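You operate a simulated robot arm through the tools that you are given. There is no shell and no other tool. Be economical: measure what you need, move in short steps, check, and stop when the job is done.

You are at the controls of a simulated two-armed robot. One attempt, no reset.

## Task
Put one of the middle foam pads from the top of the ball bench on the top of the white table. Then fetch the green wiping pad from the top of the weights bench and set it on the rubber mat. Then put the firm foam pad with the smallest size on its label from the top of the weights bench on the putty board. Keep to this order.
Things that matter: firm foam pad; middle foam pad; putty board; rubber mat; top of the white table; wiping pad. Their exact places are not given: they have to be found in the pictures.

It is judged by the outcome, as a careful person would: the job done as asked, and still so three seconds after it is handed in. It fails if anything else is knocked over, pushed out of place, dropped, spilled or broken.

## Robot
Two 7-joint arms with fingered hands on one trunk, on a base that drives. Base frame: it is fixed to the floor where the robot stands at the start and does not move with it; the origin is under the middle of the robot, x ahead of it, y to its left, z up; the surface under the hand at the start is at about z = 0.8. Readings come in m, rad, newtons and seconds.
The left shoulder is at the start at [0.02, 0.123, 1.137], the right one opposite. With the tool pointing down near the work surface each hand reaches from about 0.1 to 0.5 m from the robot's upright axis, wherever it stands, measured 20 degrees to its own side. Places, roughly: firm foam pad [0.75, 1.5, 0.75]; putty board (30x20 cm) [-1.32, 1.14, 0.78]; rubber mat [0.5, 0, 0.8]; top of the white table [-1.7, 0.9, 0.8]. Payload 2.4 kg a hand.
The TCP of each hand is the grasp point between the finger pads, 0.017 m short of the fingertips. In the tool frame z runs along the fingers and y along their closing line. The gripper opens to 0.088 m. The gripper's body begins 0.047 m behind the TCP. The gripper is a hand of 3 fingers: y runs from the thumb to the fingers, the wrist lies at [0, 0, -0.165] in the tool frame, and closing takes about 1.5 s.
Orientation is told as [roll, pitch, yaw] about the base's x, y, z axes, in that order, counted from this pose: with the fingers straight down and closing along the base's y, the tool's x points along the base's -x, its y along +y and its z along -z.

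## Interface
- The arms move only by the tool nudge_tool. It takes "left_moves", "right_moves" or both (then of equal length, played together; a hand with none holds still); each is a list of rows, each a list of 7 numbers: the closure, from 0 (fully open) to 1 (shut), then the shift along the tool's x, y, z in mm, then the turn, a rotation vector about the tool's x, y, z in degrees. In form: [[jaw, tx, ty, tz, rx, ry, rz], ...]. A call has 1 to 10 rows; each row shifts and turns the commanded pose from where the row before left it, along the tool's axes as they then stand. A row lasts 0.2 s, in which the tool goes at most 0.05 m and 0.15 rad; a call with a longer step from one row to the next is refused whole, and so is a gripper value outside its range. A pose out of reach is approached as far as the arm can. The call stops where the force on the tool passes 40 N (or 10 N more than at its start, if that is more) or the arm is blocked; 0.2 s more then pass. Each finger travels about 0.045 m/s and halts on what it meets, pressing with about 27 N; the grip force reading is that of the motor and also rises with nothing between the fingers. The clock runs only during rows and for 0.2 s after the last one: add rows that do not move to give the fingers time. The reply holds the time, the measured pose of the TCP, the force on the tool along the base axes, the opening and the grip force, in the units named above and with some noise, with the torque about the TCP (base axes, N m) and any sound that the robot's microphone picked up.
- Cameras (640 x 400 px; columns grow to the right, rows downward): "scene" is now at [0.0575, -0.0005, 1.5758]; the picture's right is [0.01, -1.00, 0.00], its down [-0.83, -0.01, -0.55] and it looks along [0.55, 0.00, -0.83] (base axes); focal length 279 px, centre (320, 200). "left" rides on the left gripper at [-0.052, 0.004, -0.066] in its tool frame; the picture's right is [-0.08, -1.00, 0.00], its down [0.78, -0.07, -0.62] and it looks along [0.62, -0.05, 0.78] (tool axes); focal length 243 px, centre (320, 200). "right" rides on the right gripper at [0.052, 0.004, -0.066] in its tool frame; the picture's right is [-0.08, 1.00, 0.00], its down [-0.78, -0.07, -0.62] and it looks along [-0.62, -0.05, 0.78] (tool axes); focal length 243 px, centre (320, 200).
- camera(camera): a new picture of that camera. It takes no simulated time.
- raise_lower(by): slides the trunk up (or, below 0, down) by that many m; the arms and the scene camera ride with it, the base frame stays. It gives what a move gives, with no picture.
- drive_base(legs): drives the robot by 1 to 6 legs, each [ahead, left, turn to the left] in m, m and rad, along the robot's own axes; the way and the turn of a leg run together, so that a leg with both is an arc; at most 1.5 m and 3.142 rad a leg. The arms and the cameras ride along, it lands a little off, and it stops where it bumps. It gives what a move gives.
- hand_shape(shape, hand): the hand has 3 fingers and takes this shape, open, in about a second: jaw (thumb against the fingers, like two jaws); tri (thumb and two fingers); tip (a fingertip pinch); poke (one finger out to press); point (the index stretched); flat (the hand flat); cup (the hand cupped); fist (a fist). The gripper value then closes the fingers along that shape, each until it touches; the sizes above hold for jaw. It gives what a move gives, with no picture.
- turn_head(pan, tilt): turns the head with the scene camera to pan (to the left, within 2.094 rad either way) and tilt (down, from -0.506 to 1.204), counted from straight ahead of the robot. It gives what a move gives.
- locate(camera, pixels): for up to 12 pixels [column, row] of the newest picture of that camera ("zoom" is the newest enlarged one), the place [x, y, z] in the base frame of the surface seen there, good to about 0.002 m, but the place of the scene camera against the robot may be out by one fixed shift of up to 0.012 m in any direction. It takes no simulated time.
- enlarge(camera, box): a new picture of the part [left, top, right, bottom] of that camera's present view, enlarged. It takes no simulated time.
- job_done(): hands the job in; it is judged then, once.

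Keep the steps short. Do not move on a guess: measure, check each grasp and each placing, and mend mistakes. In all there are 110 turns and 92 pictures (those below and enlarged ones count). Leave the grippers open and the arms clear of the work at the hand-in unless told otherwise, and finish with a single line.

The tools are called as name(argument=value, ...) on one line, values as JSON. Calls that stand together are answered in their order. nudge_tool: Moves the arms, as the interface text tells. Its arguments: {"type":"object","properties":{"left_moves":{"type":"array"},"right_moves":{"type":"array"}},"required":[]} The other tools are called the same way: raise_lower (by) slides the trunk up or down; hand_shape (shape, hand) gives the hand a shape; drive_base (legs) drives the base; turn_head (pan, tilt) turns the head that bears the scene camera; camera (camera) takes a picture; locate (camera, pixels) gives the place of the surface under pixels of a picture; enlarge (camera, box) takes an enlarged picture of a part of a camera's view; job_done () hands the job in.

At the start:

```text
t: 0.0
left_ee_pos: [0.3579, 0.1723, 1.1185]
left_tcp_rot: [-0.002, 0.001, -0.001]
left_contact_force: [0.9, -0.7, 0.6]
left_torque: [-0.01, -0.01, -0.02]
left_opening: 0.0879
left_grip_force: 0.0
left_shape: jaw
right_ee_pos: [0.3056, -0.1113, 1.0712]
right_tcp_rot: [0.001, -0.001, -0.002]
right_contact_force: [0.2, -0.2, 0.5]
right_torque: [0.01, 0.0, -0.02]
right_opening: 0.0877
right_grip_force: 0.1
right_shape: jaw
trunk travel left (down, up): [-0.35, 0.48]
robot x, y, heading: [0.0019, -0.0042, -0.002]
head pan, tilt: [0.007, 0.986]
```

scene: 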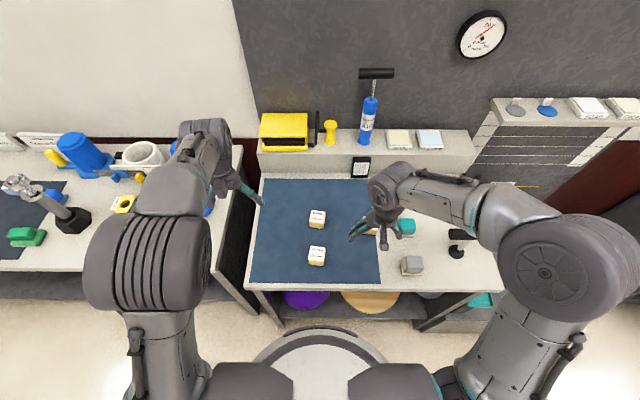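
right: 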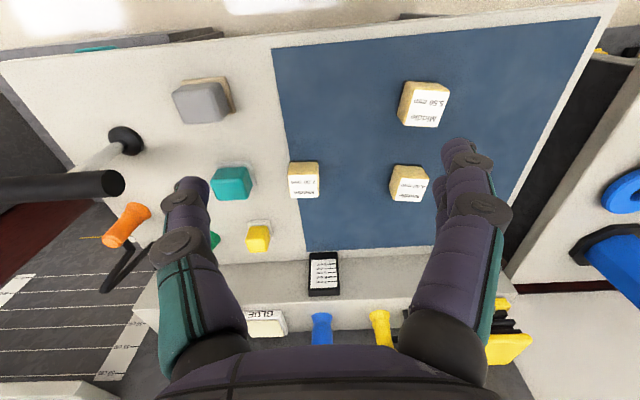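
left: 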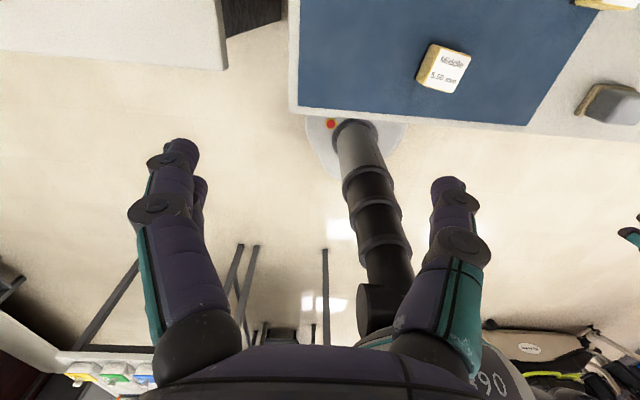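

I start by looking closely at the front bench and panning the head to survey the room.

enlarge(camera="scene", box=[240, 60, 640, 310])

enlarge(camera="right", box=[160, 60, 480, 260])

turn_head(pan=1.1, tilt=0.6)

```text
1.60 times, centred on (440, 185) of scene
```

zoom: 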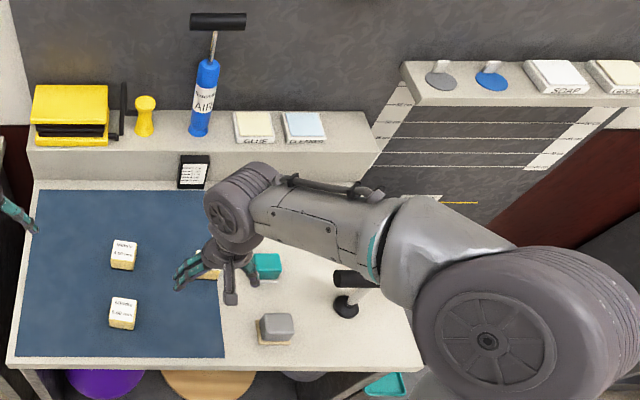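

```text
2.00 times, centred on (320, 160) of right
```

zoom: 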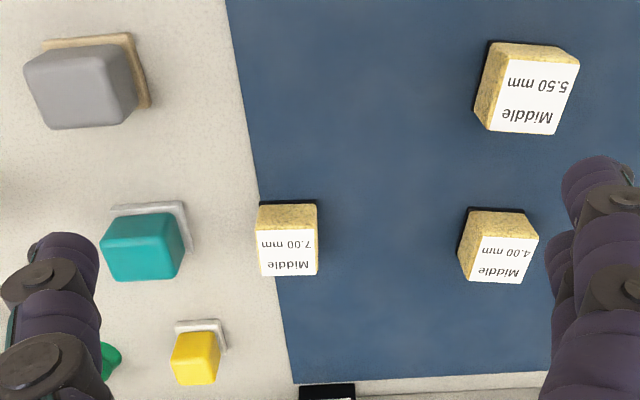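

```text
t: 1.3
left_ee_pos: [0.3557, 0.1733, 1.118]
left_tcp_rot: [0.001, 0.0, 0.0]
left_contact_force: [-0.5, -0.7, 0.0]
left_torque: [-0.01, -0.01, 0.03]
left_opening: 0.0879
left_grip_force: 0.1
left_shape: jaw
right_ee_pos: [0.3069, -0.1106, 1.0719]
right_tcp_rot: [-0.001, -0.001, 0.0]
right_contact_force: [-0.3, -0.2, -0.2]
right_torque: [0.06, 0.0, 0.01]
right_opening: 0.0878
right_grip_force: 0.1
right_shape: jaw
trunk travel left (down, up): [-0.35, 0.48]
robot x, y, heading: [-0.0009, 0.0023, 0.002]
head pan, tilt: [1.1, 0.6]
```

The front bench has three Middle pads on the blue mat, and balls on its shelf. Next I look left.

camera(camera="scene")

turn_head(pan=2.09, tilt=0.6)

camera(camera="scene")

```text
86 pictures are left
```

scene: 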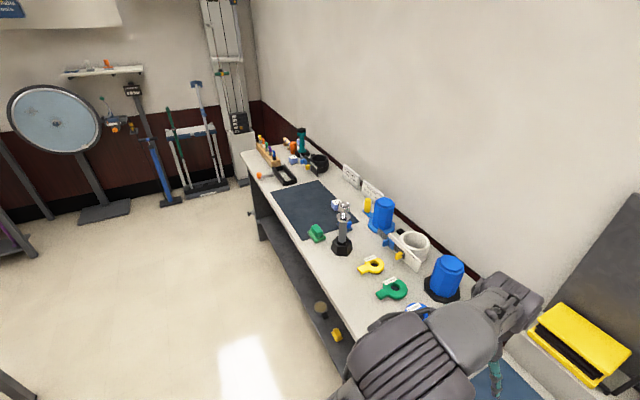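

```text
t: 2.6
left_ee_pos: [0.3566, 0.172, 1.1174]
left_tcp_rot: [-0.002, 0.0, -0.002]
left_contact_force: [-0.5, 0.4, 0.4]
left_torque: [0.01, -0.01, 0.0]
left_opening: 0.0878
left_grip_force: 0.0
left_shape: jaw
right_ee_pos: [0.3065, -0.1117, 1.0713]
right_tcp_rot: [-0.001, 0.001, 0.0]
right_contact_force: [0.5, 0.9, 0.2]
right_torque: [0.02, 0.03, 0.01]
right_opening: 0.0877
right_grip_force: 0.1
right_shape: jaw
trunk travel left (down, up): [-0.35, 0.48]
robot x, y, heading: [-0.0027, 0.0013, -0.0]
head pan, tilt: [2.089, 0.6]
```

```text
85 pictures are left
```

scene: 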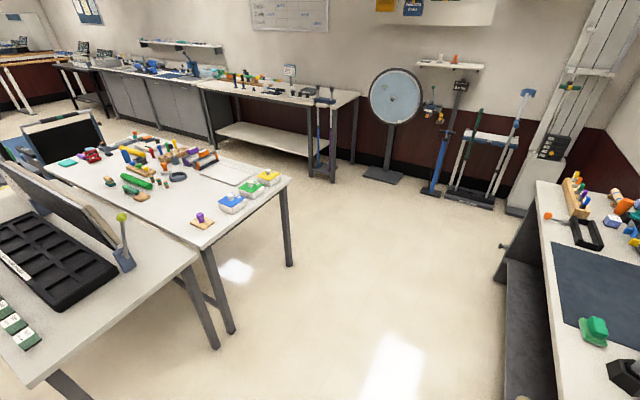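

The white table is at the left in this view, and the bench with the green wiping pad is at the right. I'll measure points and enlarge.

locate(camera="scene", pixels=[[235, 170], [215, 205], [205, 240], [285, 180], [100, 190], [60, 370], [190, 250], [594, 328], [560, 260], [60, 250], [135, 130], [205, 95]])

enlarge(camera="scene", box=[0, 100, 320, 300])

enlarge(camera="scene", box=[480, 160, 640, 400])

```text
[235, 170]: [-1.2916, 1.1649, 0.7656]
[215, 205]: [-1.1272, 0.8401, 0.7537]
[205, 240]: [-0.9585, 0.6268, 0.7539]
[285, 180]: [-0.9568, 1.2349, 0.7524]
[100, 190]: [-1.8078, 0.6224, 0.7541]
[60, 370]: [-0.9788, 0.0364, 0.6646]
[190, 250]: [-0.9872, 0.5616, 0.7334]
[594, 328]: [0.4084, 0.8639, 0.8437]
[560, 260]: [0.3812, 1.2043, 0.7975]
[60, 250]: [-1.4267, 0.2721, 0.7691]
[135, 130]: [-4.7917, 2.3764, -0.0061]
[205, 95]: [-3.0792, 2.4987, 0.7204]
```

```text
2.00 times, centred on (160, 200) of scene
```

zoom: 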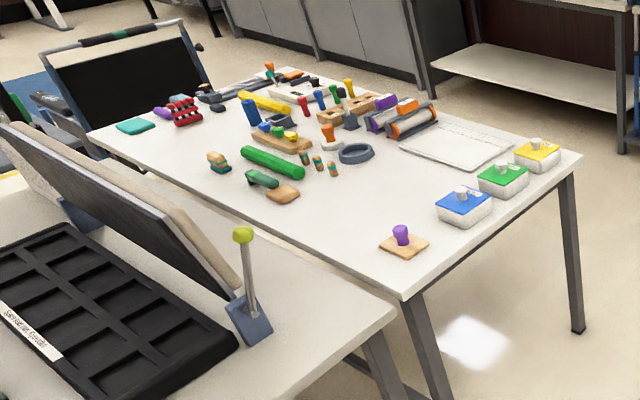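

```text
1.67 times, centred on (560, 280) of scene
```

zoom: 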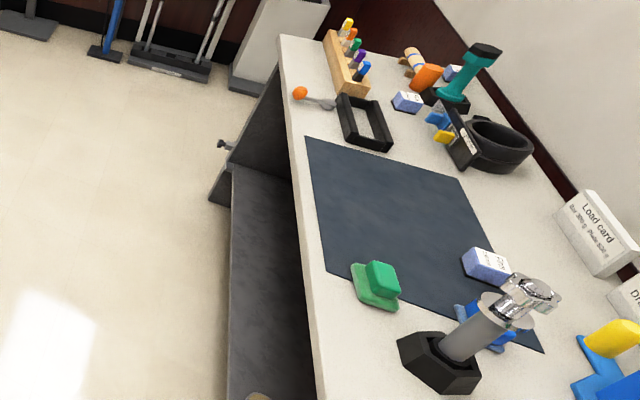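

Targets are identified. I look back at the front bench to measure the pads.

turn_head(pan=0.0, tilt=1.0)

enlarge(camera="scene", box=[240, 160, 440, 285])

```text
t: 4.6
left_ee_pos: [0.3573, 0.1724, 1.1161]
left_tcp_rot: [0.001, -0.001, -0.001]
left_contact_force: [0.0, 0.5, -0.3]
left_torque: [-0.03, 0.0, 0.02]
left_opening: 0.0882
left_grip_force: 0.1
left_shape: jaw
right_ee_pos: [0.3068, -0.1102, 1.0703]
right_tcp_rot: [0.001, 0.0, 0.001]
right_contact_force: [-0.2, 0.1, 0.0]
right_torque: [0.01, 0.0, -0.03]
right_opening: 0.088
right_grip_force: 0.0
right_shape: jaw
trunk travel left (down, up): [-0.35, 0.48]
robot x, y, heading: [0.0031, 0.0029, 0.003]
head pan, tilt: [0.0, 1.0]
```

```text
3.20 times, centred on (340, 222) of scene
```

zoom: 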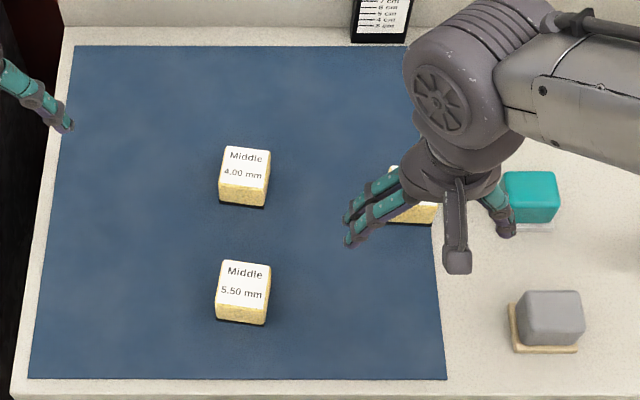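

locate(camera="zoom", pixels=[[222, 263], [268, 265], [218, 300], [267, 302], [243, 282], [217, 320], [268, 325], [300, 300], [38, 375], [430, 375], [75, 50], [243, 172]])

locate(camera="right", pixels=[[411, 103], [408, 190], [400, 83], [448, 92], [398, 122], [440, 128]])

```text
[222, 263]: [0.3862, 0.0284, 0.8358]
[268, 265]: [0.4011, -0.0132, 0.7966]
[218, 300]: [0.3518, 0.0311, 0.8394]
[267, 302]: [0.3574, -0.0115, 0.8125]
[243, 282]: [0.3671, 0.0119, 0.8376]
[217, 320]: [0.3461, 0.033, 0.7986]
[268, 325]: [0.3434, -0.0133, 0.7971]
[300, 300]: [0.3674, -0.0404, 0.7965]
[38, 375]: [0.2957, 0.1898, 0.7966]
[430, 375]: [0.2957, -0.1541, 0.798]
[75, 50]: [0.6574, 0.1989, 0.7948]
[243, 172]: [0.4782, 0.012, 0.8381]
```

```text
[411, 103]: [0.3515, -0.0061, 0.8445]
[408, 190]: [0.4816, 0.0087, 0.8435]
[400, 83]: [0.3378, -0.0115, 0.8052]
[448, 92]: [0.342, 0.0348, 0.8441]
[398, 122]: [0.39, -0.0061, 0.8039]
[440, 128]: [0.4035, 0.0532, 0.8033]
```

locate(camera="right", pixels=[[430, 105], [412, 90], [446, 94], [408, 120], [438, 124], [412, 84], [404, 105], [448, 110], [424, 88], [420, 124]])

```text
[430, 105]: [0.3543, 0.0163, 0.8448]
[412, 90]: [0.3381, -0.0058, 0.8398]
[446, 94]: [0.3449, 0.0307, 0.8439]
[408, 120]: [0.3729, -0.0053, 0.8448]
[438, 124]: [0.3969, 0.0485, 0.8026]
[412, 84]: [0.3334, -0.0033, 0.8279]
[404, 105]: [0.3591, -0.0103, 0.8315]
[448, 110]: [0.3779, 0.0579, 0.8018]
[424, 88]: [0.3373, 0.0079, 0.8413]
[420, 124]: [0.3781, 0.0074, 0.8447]
```

The 5.50 pad centre is about (0.359, 0.013), top z 0.844; the scene camera reads about +0.010 in x and −0.006 in z. I bring the right hand above it.

nudge_tool(right_moves=[[0, -9, 21, 29, 0, 0, 0], [0, -9, 21, 29, 0, 0, 0], [0, -9, 21, 29, 0, 0, 0], [0, -9, 20, 28, 0, 0, 0], [0, -8, 20, 28, 0, 0, 0], [0, -8, 20, 28, 0, 0, 0], [0, 0, 0, 0, 0, 0, 0]])

camera(camera="right")

```text
t: 6.2
left_ee_pos: [0.3565, 0.1718, 1.1177]
left_tcp_rot: [0.0, 0.001, 0.0]
left_contact_force: [-0.3, 0.0, 0.3]
left_torque: [0.03, -0.03, 0.02]
left_opening: 0.0878
left_grip_force: 0.1
left_shape: jaw
right_ee_pos: [0.3567, 0.0115, 0.9014]
right_tcp_rot: [0.001, 0.0, 0.001]
right_contact_force: [0.5, -0.2, 0.5]
right_torque: [0.0, 0.02, -0.02]
right_opening: 0.0879
right_grip_force: 0.1
right_shape: jaw
trunk travel left (down, up): [-0.35, 0.48]
robot x, y, heading: [0.0032, 0.0004, 0.001]
head pan, tilt: [0.0, 1.0]
```

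```text
81 pictures are left
```

right: 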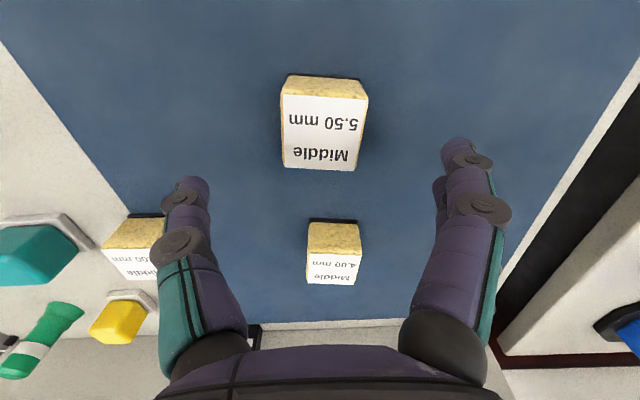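

locate(camera="right", pixels=[[285, 98], [365, 100], [287, 165], [354, 166], [325, 130]])

```text
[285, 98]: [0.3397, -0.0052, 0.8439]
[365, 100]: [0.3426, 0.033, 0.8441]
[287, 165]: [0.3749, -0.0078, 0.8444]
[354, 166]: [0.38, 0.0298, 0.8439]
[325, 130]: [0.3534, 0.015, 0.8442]
```

Pad centre (0.359, 0.012) confirmed. I descend to z≈0.824 and close.

nudge_tool(right_moves=[[0, -1, 1, 26, 0, 0, 0], [0, -1, 0, 26, 0, 0, 0], [0, 0, 0, 25, 0, 0, 0], [0, 0, 0, 0, 0, 0, 4]])

nudge_tool(right_moves=[[0.4, 0, 0, 0, 0, 0, 0], [0.7, 0, 0, 0, 0, 0, 0], [1, 0, 0, 0, 0, 0, 0], [1, 0, 0, 0, 0, 0, 0], [1, 0, 0, 0, 0, 0, 0], [1, 0, 0, 0, 0, 0, 0], [1, 0, 0, 0, 0, 0, 0], [1, 0, 0, 0, 0, 0, 0]])

```text
t: 7.2
left_ee_pos: [0.3563, 0.1721, 1.1175]
left_tcp_rot: [0.0, -0.001, -0.001]
left_contact_force: [0.2, 0.6, -0.4]
left_torque: [0.03, -0.01, -0.01]
left_opening: 0.088
left_grip_force: 0.0
left_shape: jaw
right_ee_pos: [0.3611, 0.0123, 0.8254]
right_tcp_rot: [0.0, 0.001, -0.07]
right_contact_force: [0.4, -0.3, -0.4]
right_torque: [0.0, 0.01, -0.02]
right_opening: 0.0878
right_grip_force: 0.0
right_shape: jaw
trunk travel left (down, up): [-0.35, 0.48]
robot x, y, heading: [0.0013, 0.0012, 0.0]
head pan, tilt: [0.0, 1.0]
```

```text
t: 9.0
left_ee_pos: [0.3565, 0.172, 1.1175]
left_tcp_rot: [0.0, -0.001, 0.001]
left_contact_force: [0.0, 0.1, 0.2]
left_torque: [-0.01, -0.03, 0.01]
left_opening: 0.0877
left_grip_force: 0.0
left_shape: jaw
right_ee_pos: [0.3609, 0.0124, 0.8255]
right_tcp_rot: [0.002, 0.001, -0.068]
right_contact_force: [-0.3, -0.2, 0.1]
right_torque: [-0.04, 0.01, 0.03]
right_opening: 0.0389
right_grip_force: 27.1
right_shape: jaw
trunk travel left (down, up): [-0.35, 0.48]
robot x, y, heading: [0.0016, -0.0003, -0.001]
head pan, tilt: [0.0, 1.0]
```

Gripped (39 mm, 27 N). I lift it and bring it back.

nudge_tool(right_moves=[[1, 0, 0, -30, 0, 0, -4], [1, 0, 0, -40, 0, 0, 0], [1, 0, 0, -40, 0, 0, 0], [1, 10, -20, -40, 0, 0, 0], [1, 15, -35, -25, 0, 0, 0], [1, 15, -35, -25, 0, 0, 0], [1, 15, -35, -25, 0, 0, 0]])

camera(camera="right")

turn_head(pan=-1.6, tilt=0.8)

camera(camera="scene")

```text
t: 10.6
left_ee_pos: [0.3577, 0.1717, 1.1182]
left_tcp_rot: [0.001, 0.0, 0.001]
left_contact_force: [0.0, 0.1, -0.4]
left_torque: [0.01, -0.02, -0.02]
left_opening: 0.0879
left_grip_force: 0.1
left_shape: jaw
right_ee_pos: [0.3038, -0.1124, 1.0472]
right_tcp_rot: [0.0, 0.001, -0.001]
right_contact_force: [0.1, -1.0, 0.1]
right_torque: [0.0, 0.04, 0.02]
right_opening: 0.0384
right_grip_force: 26.5
right_shape: jaw
trunk travel left (down, up): [-0.35, 0.48]
robot x, y, heading: [0.0005, -0.0, 0.007]
head pan, tilt: [0.0, 1.0]
```

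```text
80 pictures are left
```

right: 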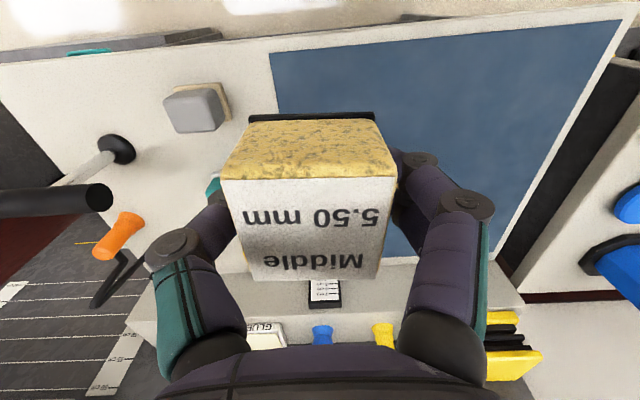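

```text
t: 12.2
left_ee_pos: [0.3587, 0.1723, 1.1158]
left_tcp_rot: [0.0, 0.001, 0.001]
left_contact_force: [-0.2, -0.1, 0.5]
left_torque: [0.0, -0.03, -0.02]
left_opening: 0.0881
left_grip_force: 0.1
left_shape: jaw
right_ee_pos: [0.3055, -0.1119, 1.0455]
right_tcp_rot: [0.001, 0.0, -0.001]
right_contact_force: [0.1, 0.0, -0.6]
right_torque: [0.0, -0.05, 0.01]
right_opening: 0.0385
right_grip_force: 27.3
right_shape: jaw
trunk travel left (down, up): [-0.35, 0.48]
robot x, y, heading: [-0.003, -0.0011, -0.002]
head pan, tilt: [-1.6, 0.799]
```

```text
79 pictures are left
```

scene: 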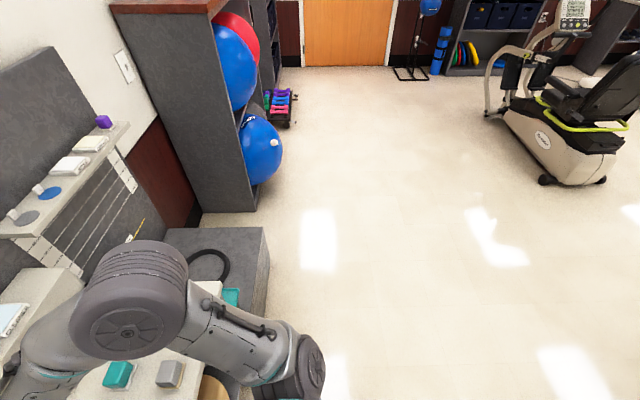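

The pad is held well. I back away diagonally, then turn to face the white table.

drive_base(legs=[[-0.3, 0.0, 0], [0, 0.6, 0], [0, 0, 1.57], [0, 0, 1.57]])

turn_head(pan=0.0, tilt=0.75)

camera(camera="scene")

```text
t: 25.0
left_ee_pos: [-0.6463, 0.4038, 1.1179]
left_tcp_rot: [0.001, -0.001, -3.079]
left_contact_force: [-0.5, -1.1, -0.4]
left_torque: [0.0, 0.0, 0.0]
left_opening: 0.0878
left_grip_force: 0.2
left_shape: jaw
right_ee_pos: [-0.6143, 0.6907, 1.0467]
right_tcp_rot: [0.001, 0.001, -3.078]
right_contact_force: [0.3, 0.4, 0.3]
right_torque: [0.0, 0.04, 0.0]
right_opening: 0.0384
right_grip_force: 26.9
right_shape: jaw
trunk travel left (down, up): [-0.35, 0.48]
robot x, y, heading: [-0.3028, 0.5968, -3.077]
head pan, tilt: [-1.6, 0.799]
```

```text
t: 26.7
left_ee_pos: [-0.647, 0.4044, 1.1186]
left_tcp_rot: [0.0, 0.001, -3.079]
left_contact_force: [0.4, 0.6, -0.7]
left_torque: [0.0, 0.04, 0.01]
left_opening: 0.0878
left_grip_force: 0.0
left_shape: jaw
right_ee_pos: [-0.6131, 0.6911, 1.0466]
right_tcp_rot: [0.001, 0.002, -3.08]
right_contact_force: [0.7, 0.3, -0.8]
right_torque: [-0.01, 0.0, 0.0]
right_opening: 0.0384
right_grip_force: 26.8
right_shape: jaw
trunk travel left (down, up): [-0.35, 0.48]
robot x, y, heading: [-0.3026, 0.5981, -3.074]
head pan, tilt: [0.0, 0.75]
```

```text
78 pictures are left
```

scene: 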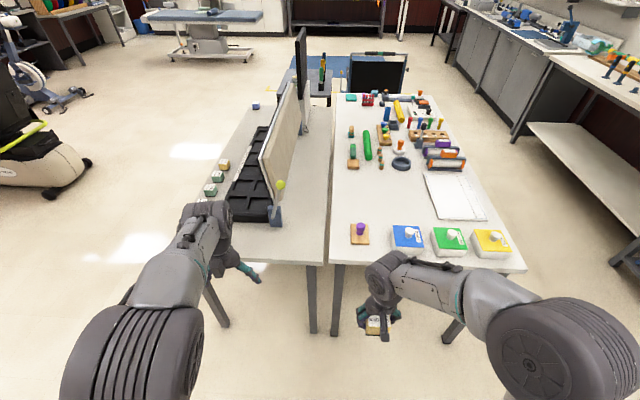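

I see the white table: boxes on the near edge, the putty board at (455,195), and free space around (390,200). I'll measure.

locate(camera="scene", pixels=[[390, 203], [360, 232], [406, 232], [452, 232], [337, 258], [522, 268], [428, 172], [470, 172], [485, 218], [437, 218], [355, 200], [405, 190]])

enlarge(camera="scene", box=[320, 80, 540, 280])

```text
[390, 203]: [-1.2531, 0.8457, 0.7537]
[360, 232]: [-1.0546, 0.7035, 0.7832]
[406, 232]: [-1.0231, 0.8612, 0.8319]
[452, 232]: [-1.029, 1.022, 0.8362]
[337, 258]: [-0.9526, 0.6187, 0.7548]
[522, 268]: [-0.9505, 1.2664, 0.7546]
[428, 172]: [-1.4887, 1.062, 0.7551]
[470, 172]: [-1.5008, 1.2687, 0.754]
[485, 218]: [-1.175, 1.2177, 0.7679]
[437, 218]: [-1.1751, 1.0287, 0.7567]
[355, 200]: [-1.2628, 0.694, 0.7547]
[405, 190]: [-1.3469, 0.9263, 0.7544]
```

```text
2.00 times, centred on (430, 180) of scene
```

zoom: 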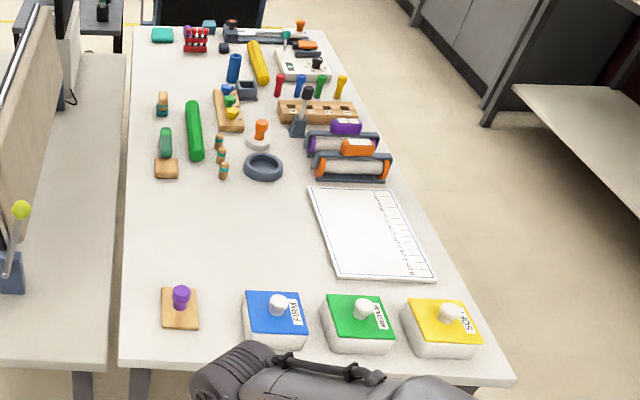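

locate(camera="zoom", pixels=[[247, 293], [300, 290], [165, 290], [196, 290], [325, 297], [380, 297], [330, 277], [430, 277], [310, 190], [380, 187]])

drive_base(legs=[[0, 0, -0.065], [0.2, -0.06, 0]])

camera(camera="scene")

```text
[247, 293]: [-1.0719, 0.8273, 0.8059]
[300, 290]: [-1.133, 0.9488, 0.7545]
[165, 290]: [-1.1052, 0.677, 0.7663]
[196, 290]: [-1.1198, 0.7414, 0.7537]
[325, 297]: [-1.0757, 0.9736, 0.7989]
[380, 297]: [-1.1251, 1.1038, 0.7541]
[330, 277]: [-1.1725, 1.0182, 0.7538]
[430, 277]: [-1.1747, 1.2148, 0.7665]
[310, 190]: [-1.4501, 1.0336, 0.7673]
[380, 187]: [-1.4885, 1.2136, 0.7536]
```

```text
t: 28.8
left_ee_pos: [-0.8639, 0.491, 1.1173]
left_tcp_rot: [0.0, 0.001, 3.129]
left_contact_force: [-1.0, 0.8, -0.2]
left_torque: [-0.01, 0.02, -0.02]
left_opening: 0.0877
left_grip_force: 0.0
left_shape: jaw
right_ee_pos: [-0.8094, 0.7746, 1.0456]
right_tcp_rot: [-0.001, 0.002, 3.132]
right_contact_force: [-0.2, -0.5, 0.7]
right_torque: [0.01, -0.03, -0.01]
right_opening: 0.0383
right_grip_force: 27.1
right_shape: jaw
trunk travel left (down, up): [-0.35, 0.48]
robot x, y, heading: [-0.506, 0.6612, 3.131]
head pan, tilt: [0.0, 0.75]
```

```text
76 pictures are left
```

scene: 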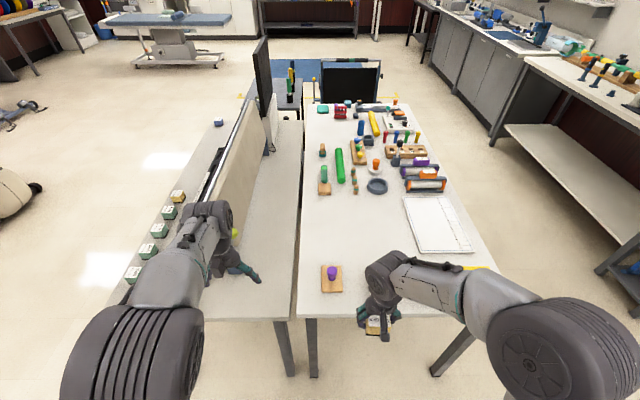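

The left hand is near the lime-topped handle on the neighbouring table; I check how high things there are.

locate(camera="scene", pixels=[[235, 232], [225, 225], [266, 45], [245, 125], [258, 60], [372, 325], [405, 200], [440, 197], [413, 250], [472, 250]])

camera(camera="left")

```text
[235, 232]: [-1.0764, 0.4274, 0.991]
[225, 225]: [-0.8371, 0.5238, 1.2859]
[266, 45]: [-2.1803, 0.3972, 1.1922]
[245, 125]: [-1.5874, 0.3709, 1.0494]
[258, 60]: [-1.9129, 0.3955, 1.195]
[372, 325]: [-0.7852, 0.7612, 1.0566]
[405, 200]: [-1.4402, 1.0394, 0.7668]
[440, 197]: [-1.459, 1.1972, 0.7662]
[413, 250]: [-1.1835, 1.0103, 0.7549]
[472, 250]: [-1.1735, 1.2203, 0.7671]
```

```text
75 pictures are left
```

left: 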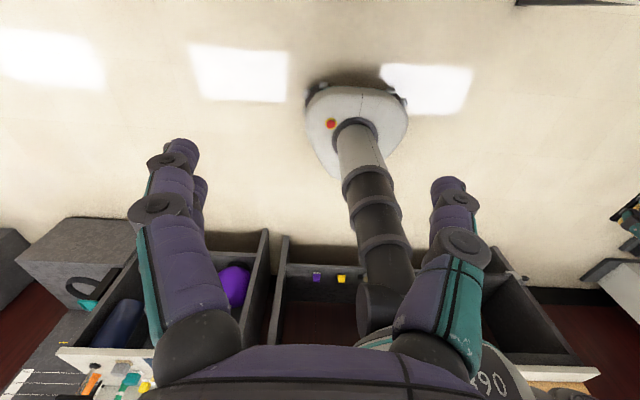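

I tuck the left hand back and up to keep it clear of the screen and knob.

nudge_tool(left_moves=[[0, 25, 10, -20, 0, 0, 0], [0, 25, 10, -20, 0, 0, 0], [0, 25, 10, -20, 0, 0, 0], [0, 25, 10, -20, 0, 0, 0], [0, 20, 0, -20, 0, 0, 0]])

drive_base(legs=[[0.16, 0.0, 0.01]])

camera(camera="right")

```text
t: 30.0
left_ee_pos: [-0.769, 0.432, 1.2196]
left_tcp_rot: [-0.003, -0.001, 3.13]
left_contact_force: [0.2, 0.7, 0.6]
left_torque: [0.06, 0.0, 0.03]
left_opening: 0.0876
left_grip_force: 0.1
left_shape: jaw
left hand out of reach, approached as far as the arm can: row 4, 5
right_ee_pos: [-0.8091, 0.7747, 1.0477]
right_tcp_rot: [0.0, 0.0, 3.13]
right_contact_force: [0.6, -0.2, 0.0]
right_torque: [0.01, -0.01, 0.0]
right_opening: 0.038
right_grip_force: 26.7
right_shape: jaw
trunk travel left (down, up): [-0.35, 0.48]
robot x, y, heading: [-0.5074, 0.6617, 3.131]
head pan, tilt: [0.0, 0.75]
```

```text
t: 31.4
left_ee_pos: [-0.9275, 0.4314, 1.2174]
left_tcp_rot: [0.002, 0.001, 3.139]
left_contact_force: [-0.2, -0.5, 1.2]
left_torque: [0.03, 0.0, 0.0]
left_opening: 0.0877
left_grip_force: 0.1
left_shape: jaw
right_ee_pos: [-0.9689, 0.7733, 1.0462]
right_tcp_rot: [0.0, 0.002, 3.138]
right_contact_force: [0.4, -0.4, -1.3]
right_torque: [0.02, 0.0, 0.01]
right_opening: 0.0382
right_grip_force: 27.1
right_shape: jaw
trunk travel left (down, up): [-0.35, 0.48]
robot x, y, heading: [-0.657, 0.6596, 3.139]
head pan, tilt: [0.0, 0.75]
```

```text
74 pictures are left
```

right: 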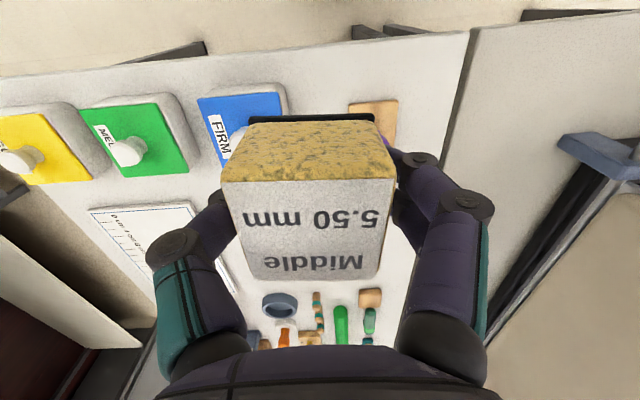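

locate(camera="right", pixels=[[75, 200], [390, 260], [250, 280], [420, 110], [375, 102], [395, 130], [283, 90], [200, 100], [400, 300], [420, 80]])

nudge_tool(right_moves=[[1, -42, -4, 0, 0, 0, 0], [1, -42, -4, 0, 0, 0, 0], [1, -42, -5, 0, 0, 0, 0], [1, -40, -4, 0, 0, 0, 0], [1, 0, 0, 40, 0, 0, 0], [1, 0, 0, 40, 0, 0, 0], [1, 0, 0, 40, 0, 0, 0]])

camera(camera="right")

camera(camera="scene")

```text
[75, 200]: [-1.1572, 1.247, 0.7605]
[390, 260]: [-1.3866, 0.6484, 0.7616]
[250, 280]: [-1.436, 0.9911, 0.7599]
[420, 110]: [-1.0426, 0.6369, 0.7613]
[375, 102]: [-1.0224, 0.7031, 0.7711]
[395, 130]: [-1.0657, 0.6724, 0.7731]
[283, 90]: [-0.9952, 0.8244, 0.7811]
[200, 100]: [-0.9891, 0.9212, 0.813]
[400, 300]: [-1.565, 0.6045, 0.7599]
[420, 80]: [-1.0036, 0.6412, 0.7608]
```

```text
t: 33.0
left_ee_pos: [-0.9265, 0.4305, 1.2176]
left_tcp_rot: [0.0, 0.003, 3.138]
left_contact_force: [-0.2, 1.1, 0.0]
left_torque: [0.01, 0.01, -0.02]
left_opening: 0.088
left_grip_force: 0.0
left_shape: jaw
right_ee_pos: [-1.1322, 0.7898, 0.9225]
right_tcp_rot: [0.0, 0.001, 3.138]
right_contact_force: [-0.1, 0.3, -0.9]
right_torque: [0.01, 0.01, 0.01]
right_opening: 0.0386
right_grip_force: 26.9
right_shape: jaw
trunk travel left (down, up): [-0.35, 0.48]
robot x, y, heading: [-0.6627, 0.6611, 3.138]
head pan, tilt: [0.0, 0.75]
```

```text
73 pictures are left
```

right: 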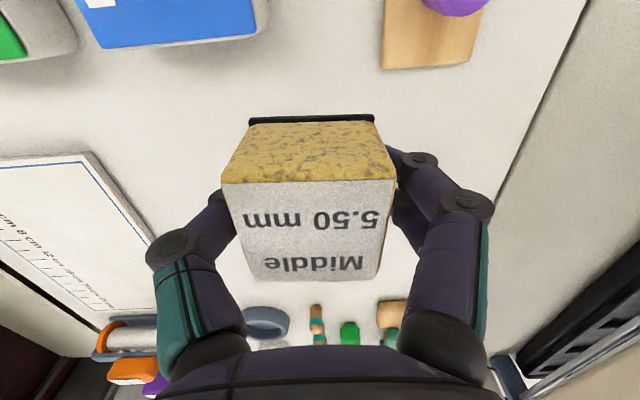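

```text
72 pictures are left
```

scene: 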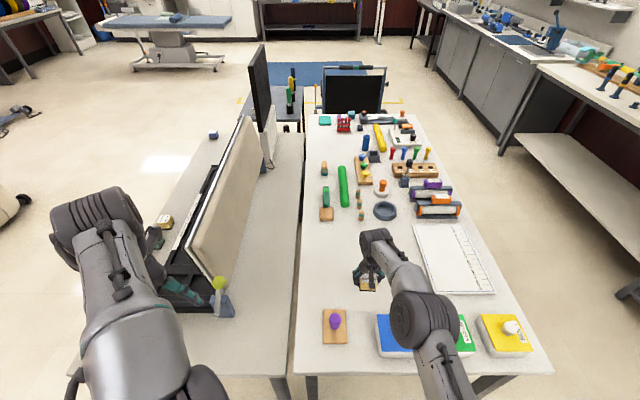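

The spot under the pad is clear; table top z≈0.7605, so the release height is about TCP 0.784. I descend.

nudge_tool(right_moves=[[1, 0, 0, 40, 0, 0, 0], [1, 0, 0, 40, 0, 0, 0], [1, 0, 0, 35, 0, 0, 0], [1, 0, 0, 15, 0, 0, 0], [1, 0, 0, 6, 0, 0, 0], [1, 0, 0, 2, 0, 0, 0], [1, 0, 0, 0, 0, 0, 0]])

```text
t: 34.6
left_ee_pos: [-0.9254, 0.4301, 1.2171]
left_tcp_rot: [-0.002, 0.002, 3.138]
left_contact_force: [0.3, 0.0, -0.3]
left_torque: [0.0, -0.02, 0.01]
left_opening: 0.0878
left_grip_force: 0.0
left_shape: jaw
right_ee_pos: [-1.1106, 0.7923, 0.8052]
right_tcp_rot: [-0.001, -0.001, 3.139]
right_contact_force: [-0.7, -0.4, -0.5]
right_torque: [0.0, 0.02, -0.02]
right_opening: 0.0381
right_grip_force: 26.7
right_shape: jaw
right hand out of reach, approached as far as the arm can: row 2, 3, 4, 5
trunk travel left (down, up): [-0.35, 0.48]
robot x, y, heading: [-0.6643, 0.6602, 3.14]
head pan, tilt: [0.0, 0.75]
```

The arm ran out of reach short of the table. I go back up, lower the trunk, and check.

nudge_tool(right_moves=[[1, 0, 0, -40, 0, 0, 0], [1, 0, 0, -40, 0, 0, 0], [1, 0, 0, -40, 0, 0, 0], [1, 0, 0, -40, 0, 0, 0], [1, 0, 0, -30, 0, 0, 0]])

raise_lower(by=-0.1)

```text
t: 35.8
left_ee_pos: [-0.9258, 0.4311, 1.2184]
left_tcp_rot: [0.001, 0.002, 3.139]
left_contact_force: [-0.5, -1.0, -1.2]
left_torque: [0.01, 0.01, 0.01]
left_opening: 0.0878
left_grip_force: 0.0
left_shape: jaw
right_ee_pos: [-1.1081, 0.7928, 0.9978]
right_tcp_rot: [-0.001, 0.0, 3.137]
right_contact_force: [-0.1, -0.5, -1.5]
right_torque: [-0.02, 0.03, 0.03]
right_opening: 0.0382
right_grip_force: 27.4
right_shape: jaw
trunk travel left (down, up): [-0.35, 0.48]
robot x, y, heading: [-0.6603, 0.6612, 3.143]
head pan, tilt: [0.0, 0.75]
```

```text
t: 37.1
left_ee_pos: [-0.9261, 0.4315, 1.118]
left_tcp_rot: [-0.002, 0.002, 3.137]
left_contact_force: [-0.6, 0.3, 0.0]
left_torque: [0.01, 0.0, 0.03]
left_opening: 0.0878
left_grip_force: 0.1
left_shape: jaw
right_ee_pos: [-1.1096, 0.7932, 0.8978]
right_tcp_rot: [0.0, -0.001, 3.139]
right_contact_force: [-0.3, 0.6, 0.0]
right_torque: [0.05, 0.0, 0.03]
right_opening: 0.0383
right_grip_force: 26.5
right_shape: jaw
trunk travel left (down, up): [-0.25, 0.58]
robot x, y, heading: [-0.6644, 0.6614, 3.137]
head pan, tilt: [0.0, 0.75]
```

nudge_tool(right_moves=[[1, -28, 0, 10, 0, 0, 0], [1, 0, 0, 35, 0, 0, 0], [1, 0, 0, 35, 0, 0, 0], [1, 0, 0, 15, 0, 0, 0], [1, 0, 0, 0, 0, 0, 0]])

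```text
t: 38.3
left_ee_pos: [-0.9262, 0.4311, 1.1183]
left_tcp_rot: [0.0, 0.002, 3.138]
left_contact_force: [0.8, 0.4, -0.1]
left_torque: [-0.01, 0.01, 0.02]
left_opening: 0.0879
left_grip_force: 0.0
left_shape: jaw
right_ee_pos: [-1.1384, 0.7925, 0.8022]
right_tcp_rot: [-0.001, -0.001, 3.138]
right_contact_force: [0.3, 0.2, -0.8]
right_torque: [0.02, -0.02, 0.02]
right_opening: 0.0383
right_grip_force: 27.4
right_shape: jaw
trunk travel left (down, up): [-0.25, 0.58]
robot x, y, heading: [-0.6634, 0.6595, 3.142]
head pan, tilt: [0.0, 0.75]
```

In reach now. I go down the last ~18 mm and watch the force.

nudge_tool(right_moves=[[1, 0, 0, 10, 0, 0, 0], [1, 0, 0, 5, 0, 0, 0], [1, 0, 0, 2, 0, 0, 0], [1, 0, 0, 1, 0, 0, 0], [1, 0, 0, 0, 0, 0, 0]])

camera(camera="right")

```text
t: 39.5
left_ee_pos: [-0.9253, 0.431, 1.1184]
left_tcp_rot: [-0.001, 0.001, 3.138]
left_contact_force: [0.2, -0.6, 0.5]
left_torque: [0.01, 0.0, 0.01]
left_opening: 0.0879
left_grip_force: 0.1
left_shape: jaw
right_ee_pos: [-1.134, 0.7942, 0.7838]
right_tcp_rot: [0.0, 0.0, 3.138]
right_contact_force: [0.0, 0.6, -0.7]
right_torque: [0.02, -0.03, -0.01]
right_opening: 0.0383
right_grip_force: 26.7
right_shape: jaw
right hand out of reach, approached as far as the arm can: row 1
trunk travel left (down, up): [-0.25, 0.58]
robot x, y, heading: [-0.664, 0.6654, 3.137]
head pan, tilt: [0.0, 0.75]
```

```text
71 pictures are left
```

right: 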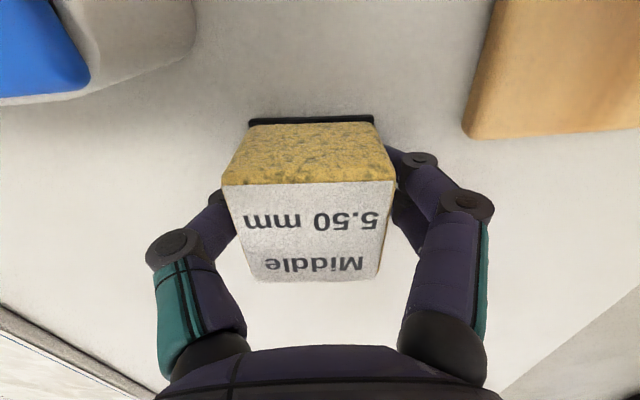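

Almost touching. Another 2 mm, then open.

nudge_tool(right_moves=[[1, 2, 0, 1, 0, 0, 0], [1, 0, 0, 1, 0, 0, 0], [1, 0, 0, 0, 0, 0, 0], [0.6, 0, 0, 0, 0, 0, 0], [0.3, 0, 0, 0, 0, 0, 0], [0, 0, 0, 0, 0, 0, 0], [0, 0, 0, 0, 0, 0, 0], [0, 0, 0, 0, 0, 0, 0], [0, 0, 0, 0, 0, 0, 0]])

camera(camera="right")

```text
t: 41.5
left_ee_pos: [-0.9264, 0.4313, 1.1178]
left_tcp_rot: [0.0, 0.0, 3.138]
left_contact_force: [0.2, 1.0, 0.6]
left_torque: [-0.01, -0.01, -0.03]
left_opening: 0.0877
left_grip_force: 0.1
left_shape: jaw
right_ee_pos: [-1.1326, 0.7933, 0.781]
right_tcp_rot: [-0.001, -0.001, 3.138]
right_contact_force: [-0.2, 0.9, 0.0]
right_torque: [0.0, 0.0, 0.0]
right_opening: 0.0877
right_grip_force: 0.1
right_shape: jaw
trunk travel left (down, up): [-0.25, 0.58]
robot x, y, heading: [-0.6616, 0.6614, 3.138]
head pan, tilt: [0.0, 0.75]
```

```text
70 pictures are left
```

right: 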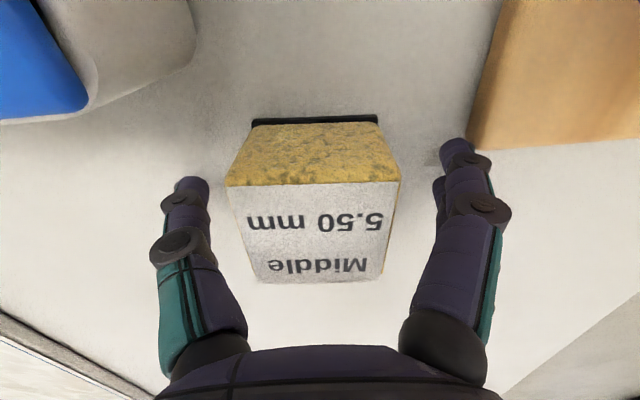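

Released cleanly, nothing else touched. I rise straight up.

nudge_tool(right_moves=[[0, 0, 0, -20, 0, 0, 0], [0, 0, 0, -40, 0, 0, 0], [0, 0, 0, -40, 0, 0, 0], [0, 0, 0, -40, 0, 0, 0], [0, 25, 0, -35, 0, 0, 0], [0, 40, 0, -25, 0, 0, 0], [0, 40, 10, -20, 0, 0, 0], [0, 40, 10, 0, 0, 0, 0]])

raise_lower(by=0.1)

camera(camera="scene")

```text
t: 43.3
left_ee_pos: [-0.9263, 0.4315, 1.118]
left_tcp_rot: [-0.002, 0.001, 3.139]
left_contact_force: [-0.4, 0.8, -0.1]
left_torque: [0.03, -0.01, 0.01]
left_opening: 0.0878
left_grip_force: 0.0
left_shape: jaw
right_ee_pos: [-0.9857, 0.7692, 0.9993]
right_tcp_rot: [0.0, -0.003, 3.137]
right_contact_force: [-0.1, 0.3, 0.0]
right_torque: [-0.03, 0.01, 0.04]
right_opening: 0.0882
right_grip_force: 0.1
right_shape: jaw
trunk travel left (down, up): [-0.25, 0.58]
robot x, y, heading: [-0.6598, 0.6583, 3.138]
head pan, tilt: [0.0, 0.75]
```

```text
t: 44.7
left_ee_pos: [-0.9254, 0.4327, 1.2174]
left_tcp_rot: [-0.001, 0.002, 3.138]
left_contact_force: [-1.2, -0.4, 0.3]
left_torque: [0.0, -0.03, -0.01]
left_opening: 0.0878
left_grip_force: 0.0
left_shape: jaw
right_ee_pos: [-0.9856, 0.7693, 1.1001]
right_tcp_rot: [0.0, -0.003, 3.138]
right_contact_force: [-0.5, -0.3, 0.3]
right_torque: [0.02, 0.0, 0.02]
right_opening: 0.0878
right_grip_force: 0.1
right_shape: jaw
trunk travel left (down, up): [-0.35, 0.48]
robot x, y, heading: [-0.6629, 0.6645, 3.134]
head pan, tilt: [0.0, 0.75]
```

```text
69 pictures are left
```

scene: 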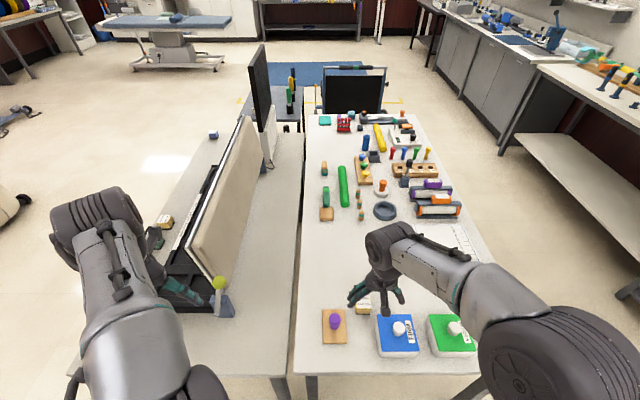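

First pad is placed. I back off, turn to the wall benches, and look at the weights bench.

drive_base(legs=[[-0.36, 0, 0], [0, 0, -1.57], [0, 0, -1.567]])

turn_head(pan=0.2, tilt=0.75)

camera(camera="scene")

```text
t: 54.5
left_ee_pos: [-0.0571, 0.9025, 1.2172]
left_tcp_rot: [-0.001, 0.002, 0.049]
left_contact_force: [-0.1, -0.4, -0.4]
left_torque: [0.01, 0.0, 0.02]
left_opening: 0.0877
left_grip_force: 0.1
left_shape: jaw
right_ee_pos: [0.0209, 0.5711, 1.0998]
right_tcp_rot: [-0.001, 0.0, 0.05]
right_contact_force: [-0.7, -1.1, -0.3]
right_torque: [0.02, 0.0, -0.03]
right_opening: 0.0879
right_grip_force: 0.0
right_shape: jaw
trunk travel left (down, up): [-0.35, 0.48]
robot x, y, heading: [-0.3093, 0.6632, 0.049]
head pan, tilt: [0.0, 0.75]
```

```text
t: 55.2
left_ee_pos: [-0.0577, 0.9049, 1.2179]
left_tcp_rot: [-0.001, 0.001, 0.05]
left_contact_force: [-0.1, 0.0, -0.1]
left_torque: [0.01, 0.01, 0.03]
left_opening: 0.0879
left_grip_force: 0.1
left_shape: jaw
right_ee_pos: [0.0197, 0.5695, 1.0993]
right_tcp_rot: [-0.001, -0.001, 0.05]
right_contact_force: [0.0, 0.2, 0.6]
right_torque: [0.0, 0.02, 0.03]
right_opening: 0.0878
right_grip_force: 0.0
right_shape: jaw
trunk travel left (down, up): [-0.35, 0.48]
robot x, y, heading: [-0.3088, 0.6601, 0.052]
head pan, tilt: [0.201, 0.75]
```

```text
68 pictures are left
```

scene: 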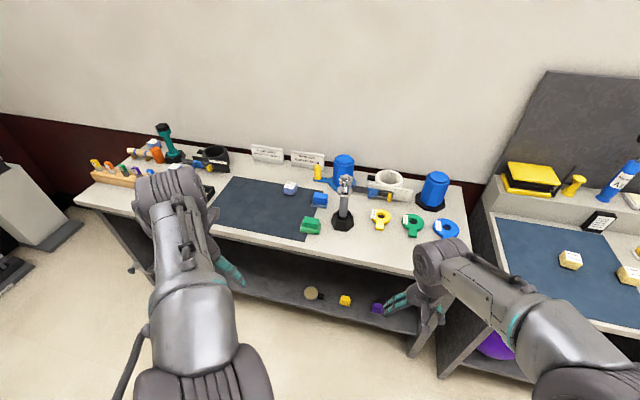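

enlarge(camera="scene", box=[80, 110, 280, 235])

enlarge(camera="scene", box=[260, 130, 480, 260])

locate(camera="scene", pixels=[[290, 187], [311, 223], [311, 230], [320, 198], [152, 145], [344, 180], [240, 200], [210, 238], [440, 275]])

```text
3.20 times, centred on (180, 172) of scene
```

zoom: 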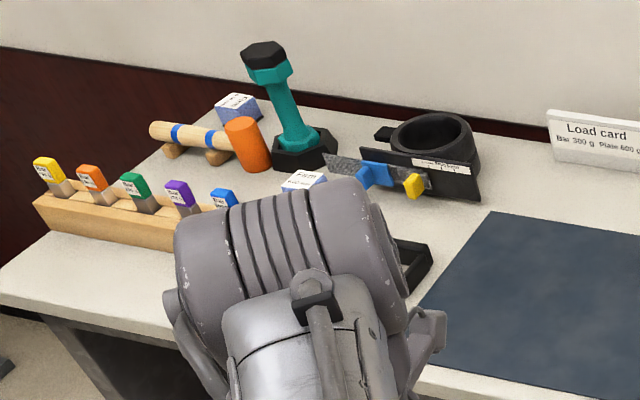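

```text
2.91 times, centred on (370, 195) of scene
```

zoom: 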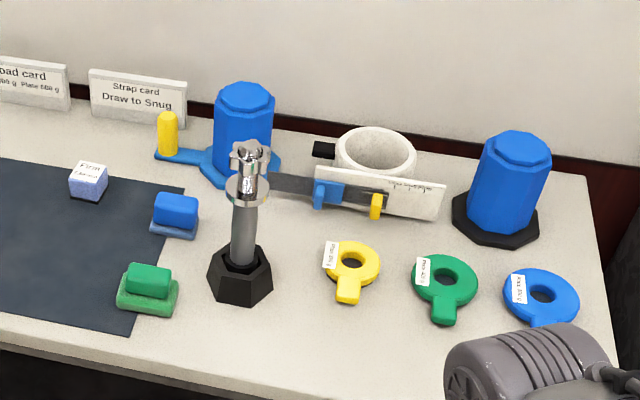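

```text
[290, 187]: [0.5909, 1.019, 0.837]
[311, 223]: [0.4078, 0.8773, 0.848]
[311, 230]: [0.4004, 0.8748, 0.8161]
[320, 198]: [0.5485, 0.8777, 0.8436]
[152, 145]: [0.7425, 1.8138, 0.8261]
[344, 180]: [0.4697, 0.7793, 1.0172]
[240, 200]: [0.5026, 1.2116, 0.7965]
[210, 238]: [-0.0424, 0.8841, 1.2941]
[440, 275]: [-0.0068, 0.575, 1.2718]
```

Green wiping pad is at about (0.40, 0.875), next to a metal pole 1.02 m high. I tuck the right hand, then drive up to it using the left hand.

nudge_tool(right_moves=[[0, 25, -5, -25, 0, 0, 0], [0, 25, -5, -25, 0, 0, 0], [0, 25, -5, -25, 0, 0, 0], [0, 20, -5, -25, 0, 0, 0]])

drive_base(legs=[[0, 0, -0.05], [0.29, 0.09, 0]])

turn_head(pan=0.3, tilt=0.95)

camera(camera="scene")

camera(camera="left")

```text
t: 56.2
left_ee_pos: [-0.0569, 0.9033, 1.2167]
left_tcp_rot: [0.001, 0.001, 0.048]
left_contact_force: [0.1, 0.6, -0.8]
left_torque: [0.0, 0.0, -0.01]
left_opening: 0.0878
left_grip_force: 0.1
left_shape: jaw
right_ee_pos: [-0.0722, 0.5442, 1.2025]
right_tcp_rot: [0.0, -0.001, 0.049]
right_contact_force: [0.2, 0.4, 0.4]
right_torque: [0.02, -0.03, -0.05]
right_opening: 0.088
right_grip_force: 0.0
right_shape: jaw
trunk travel left (down, up): [-0.35, 0.48]
robot x, y, heading: [-0.303, 0.6621, 0.053]
head pan, tilt: [0.201, 0.75]
```

```text
t: 58.7
left_ee_pos: [0.2433, 0.9844, 1.2178]
left_tcp_rot: [-0.001, 0.002, 0.004]
left_contact_force: [-0.5, 0.5, -0.1]
left_torque: [0.01, 0.0, -0.03]
left_opening: 0.0879
left_grip_force: 0.1
left_shape: jaw
right_ee_pos: [0.2118, 0.6263, 1.2021]
right_tcp_rot: [-0.003, 0.0, 0.003]
right_contact_force: [0.0, 0.2, 0.8]
right_torque: [-0.02, 0.03, 0.02]
right_opening: 0.088
right_grip_force: 0.1
right_shape: jaw
trunk travel left (down, up): [-0.35, 0.48]
robot x, y, heading: [-0.0221, 0.752, 0.003]
head pan, tilt: [0.201, 0.75]
```

```text
t: 59.5
left_ee_pos: [0.2419, 0.9857, 1.2182]
left_tcp_rot: [0.0, 0.004, 0.003]
left_contact_force: [-0.1, 0.1, 0.4]
left_torque: [0.0, -0.01, -0.01]
left_opening: 0.0879
left_grip_force: 0.1
left_shape: jaw
right_ee_pos: [0.212, 0.6273, 1.2003]
right_tcp_rot: [-0.001, 0.0, 0.003]
right_contact_force: [0.2, -1.0, -0.1]
right_torque: [0.04, -0.01, -0.01]
right_opening: 0.0883
right_grip_force: 0.1
right_shape: jaw
trunk travel left (down, up): [-0.35, 0.48]
robot x, y, heading: [-0.0177, 0.7523, 0.003]
head pan, tilt: [0.3, 0.949]
```

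```text
65 pictures are left
```

scene: 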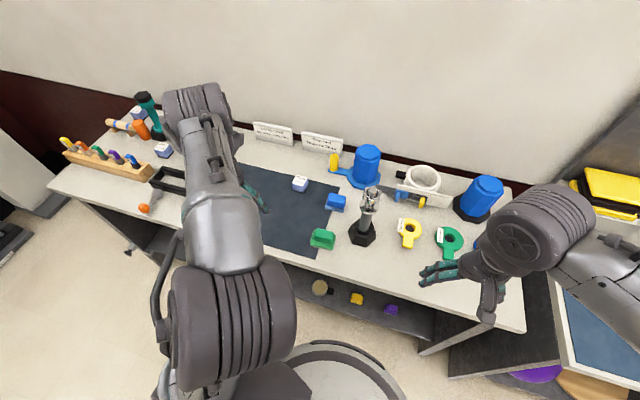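

```text
64 pictures are left
```

left: 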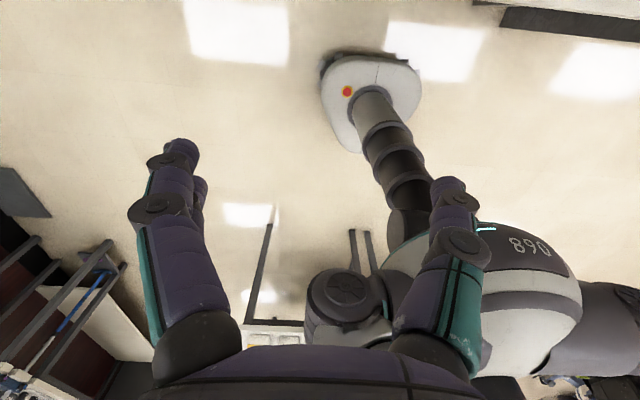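

enlarge(camera="scene", box=[260, 160, 420, 260])

enlarge(camera="scene", box=[100, 85, 228, 165])

```text
4.00 times, centred on (340, 210) of scene
```

zoom: 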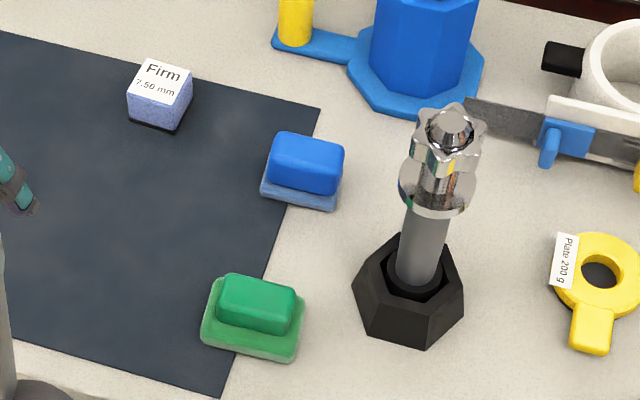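

```text
5.00 times, centred on (164, 125) of scene
```

zoom: 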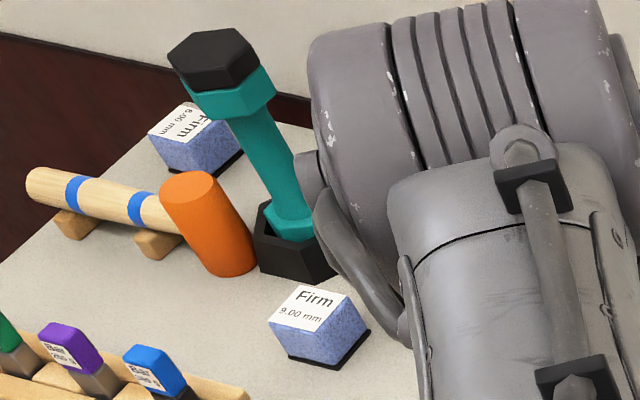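

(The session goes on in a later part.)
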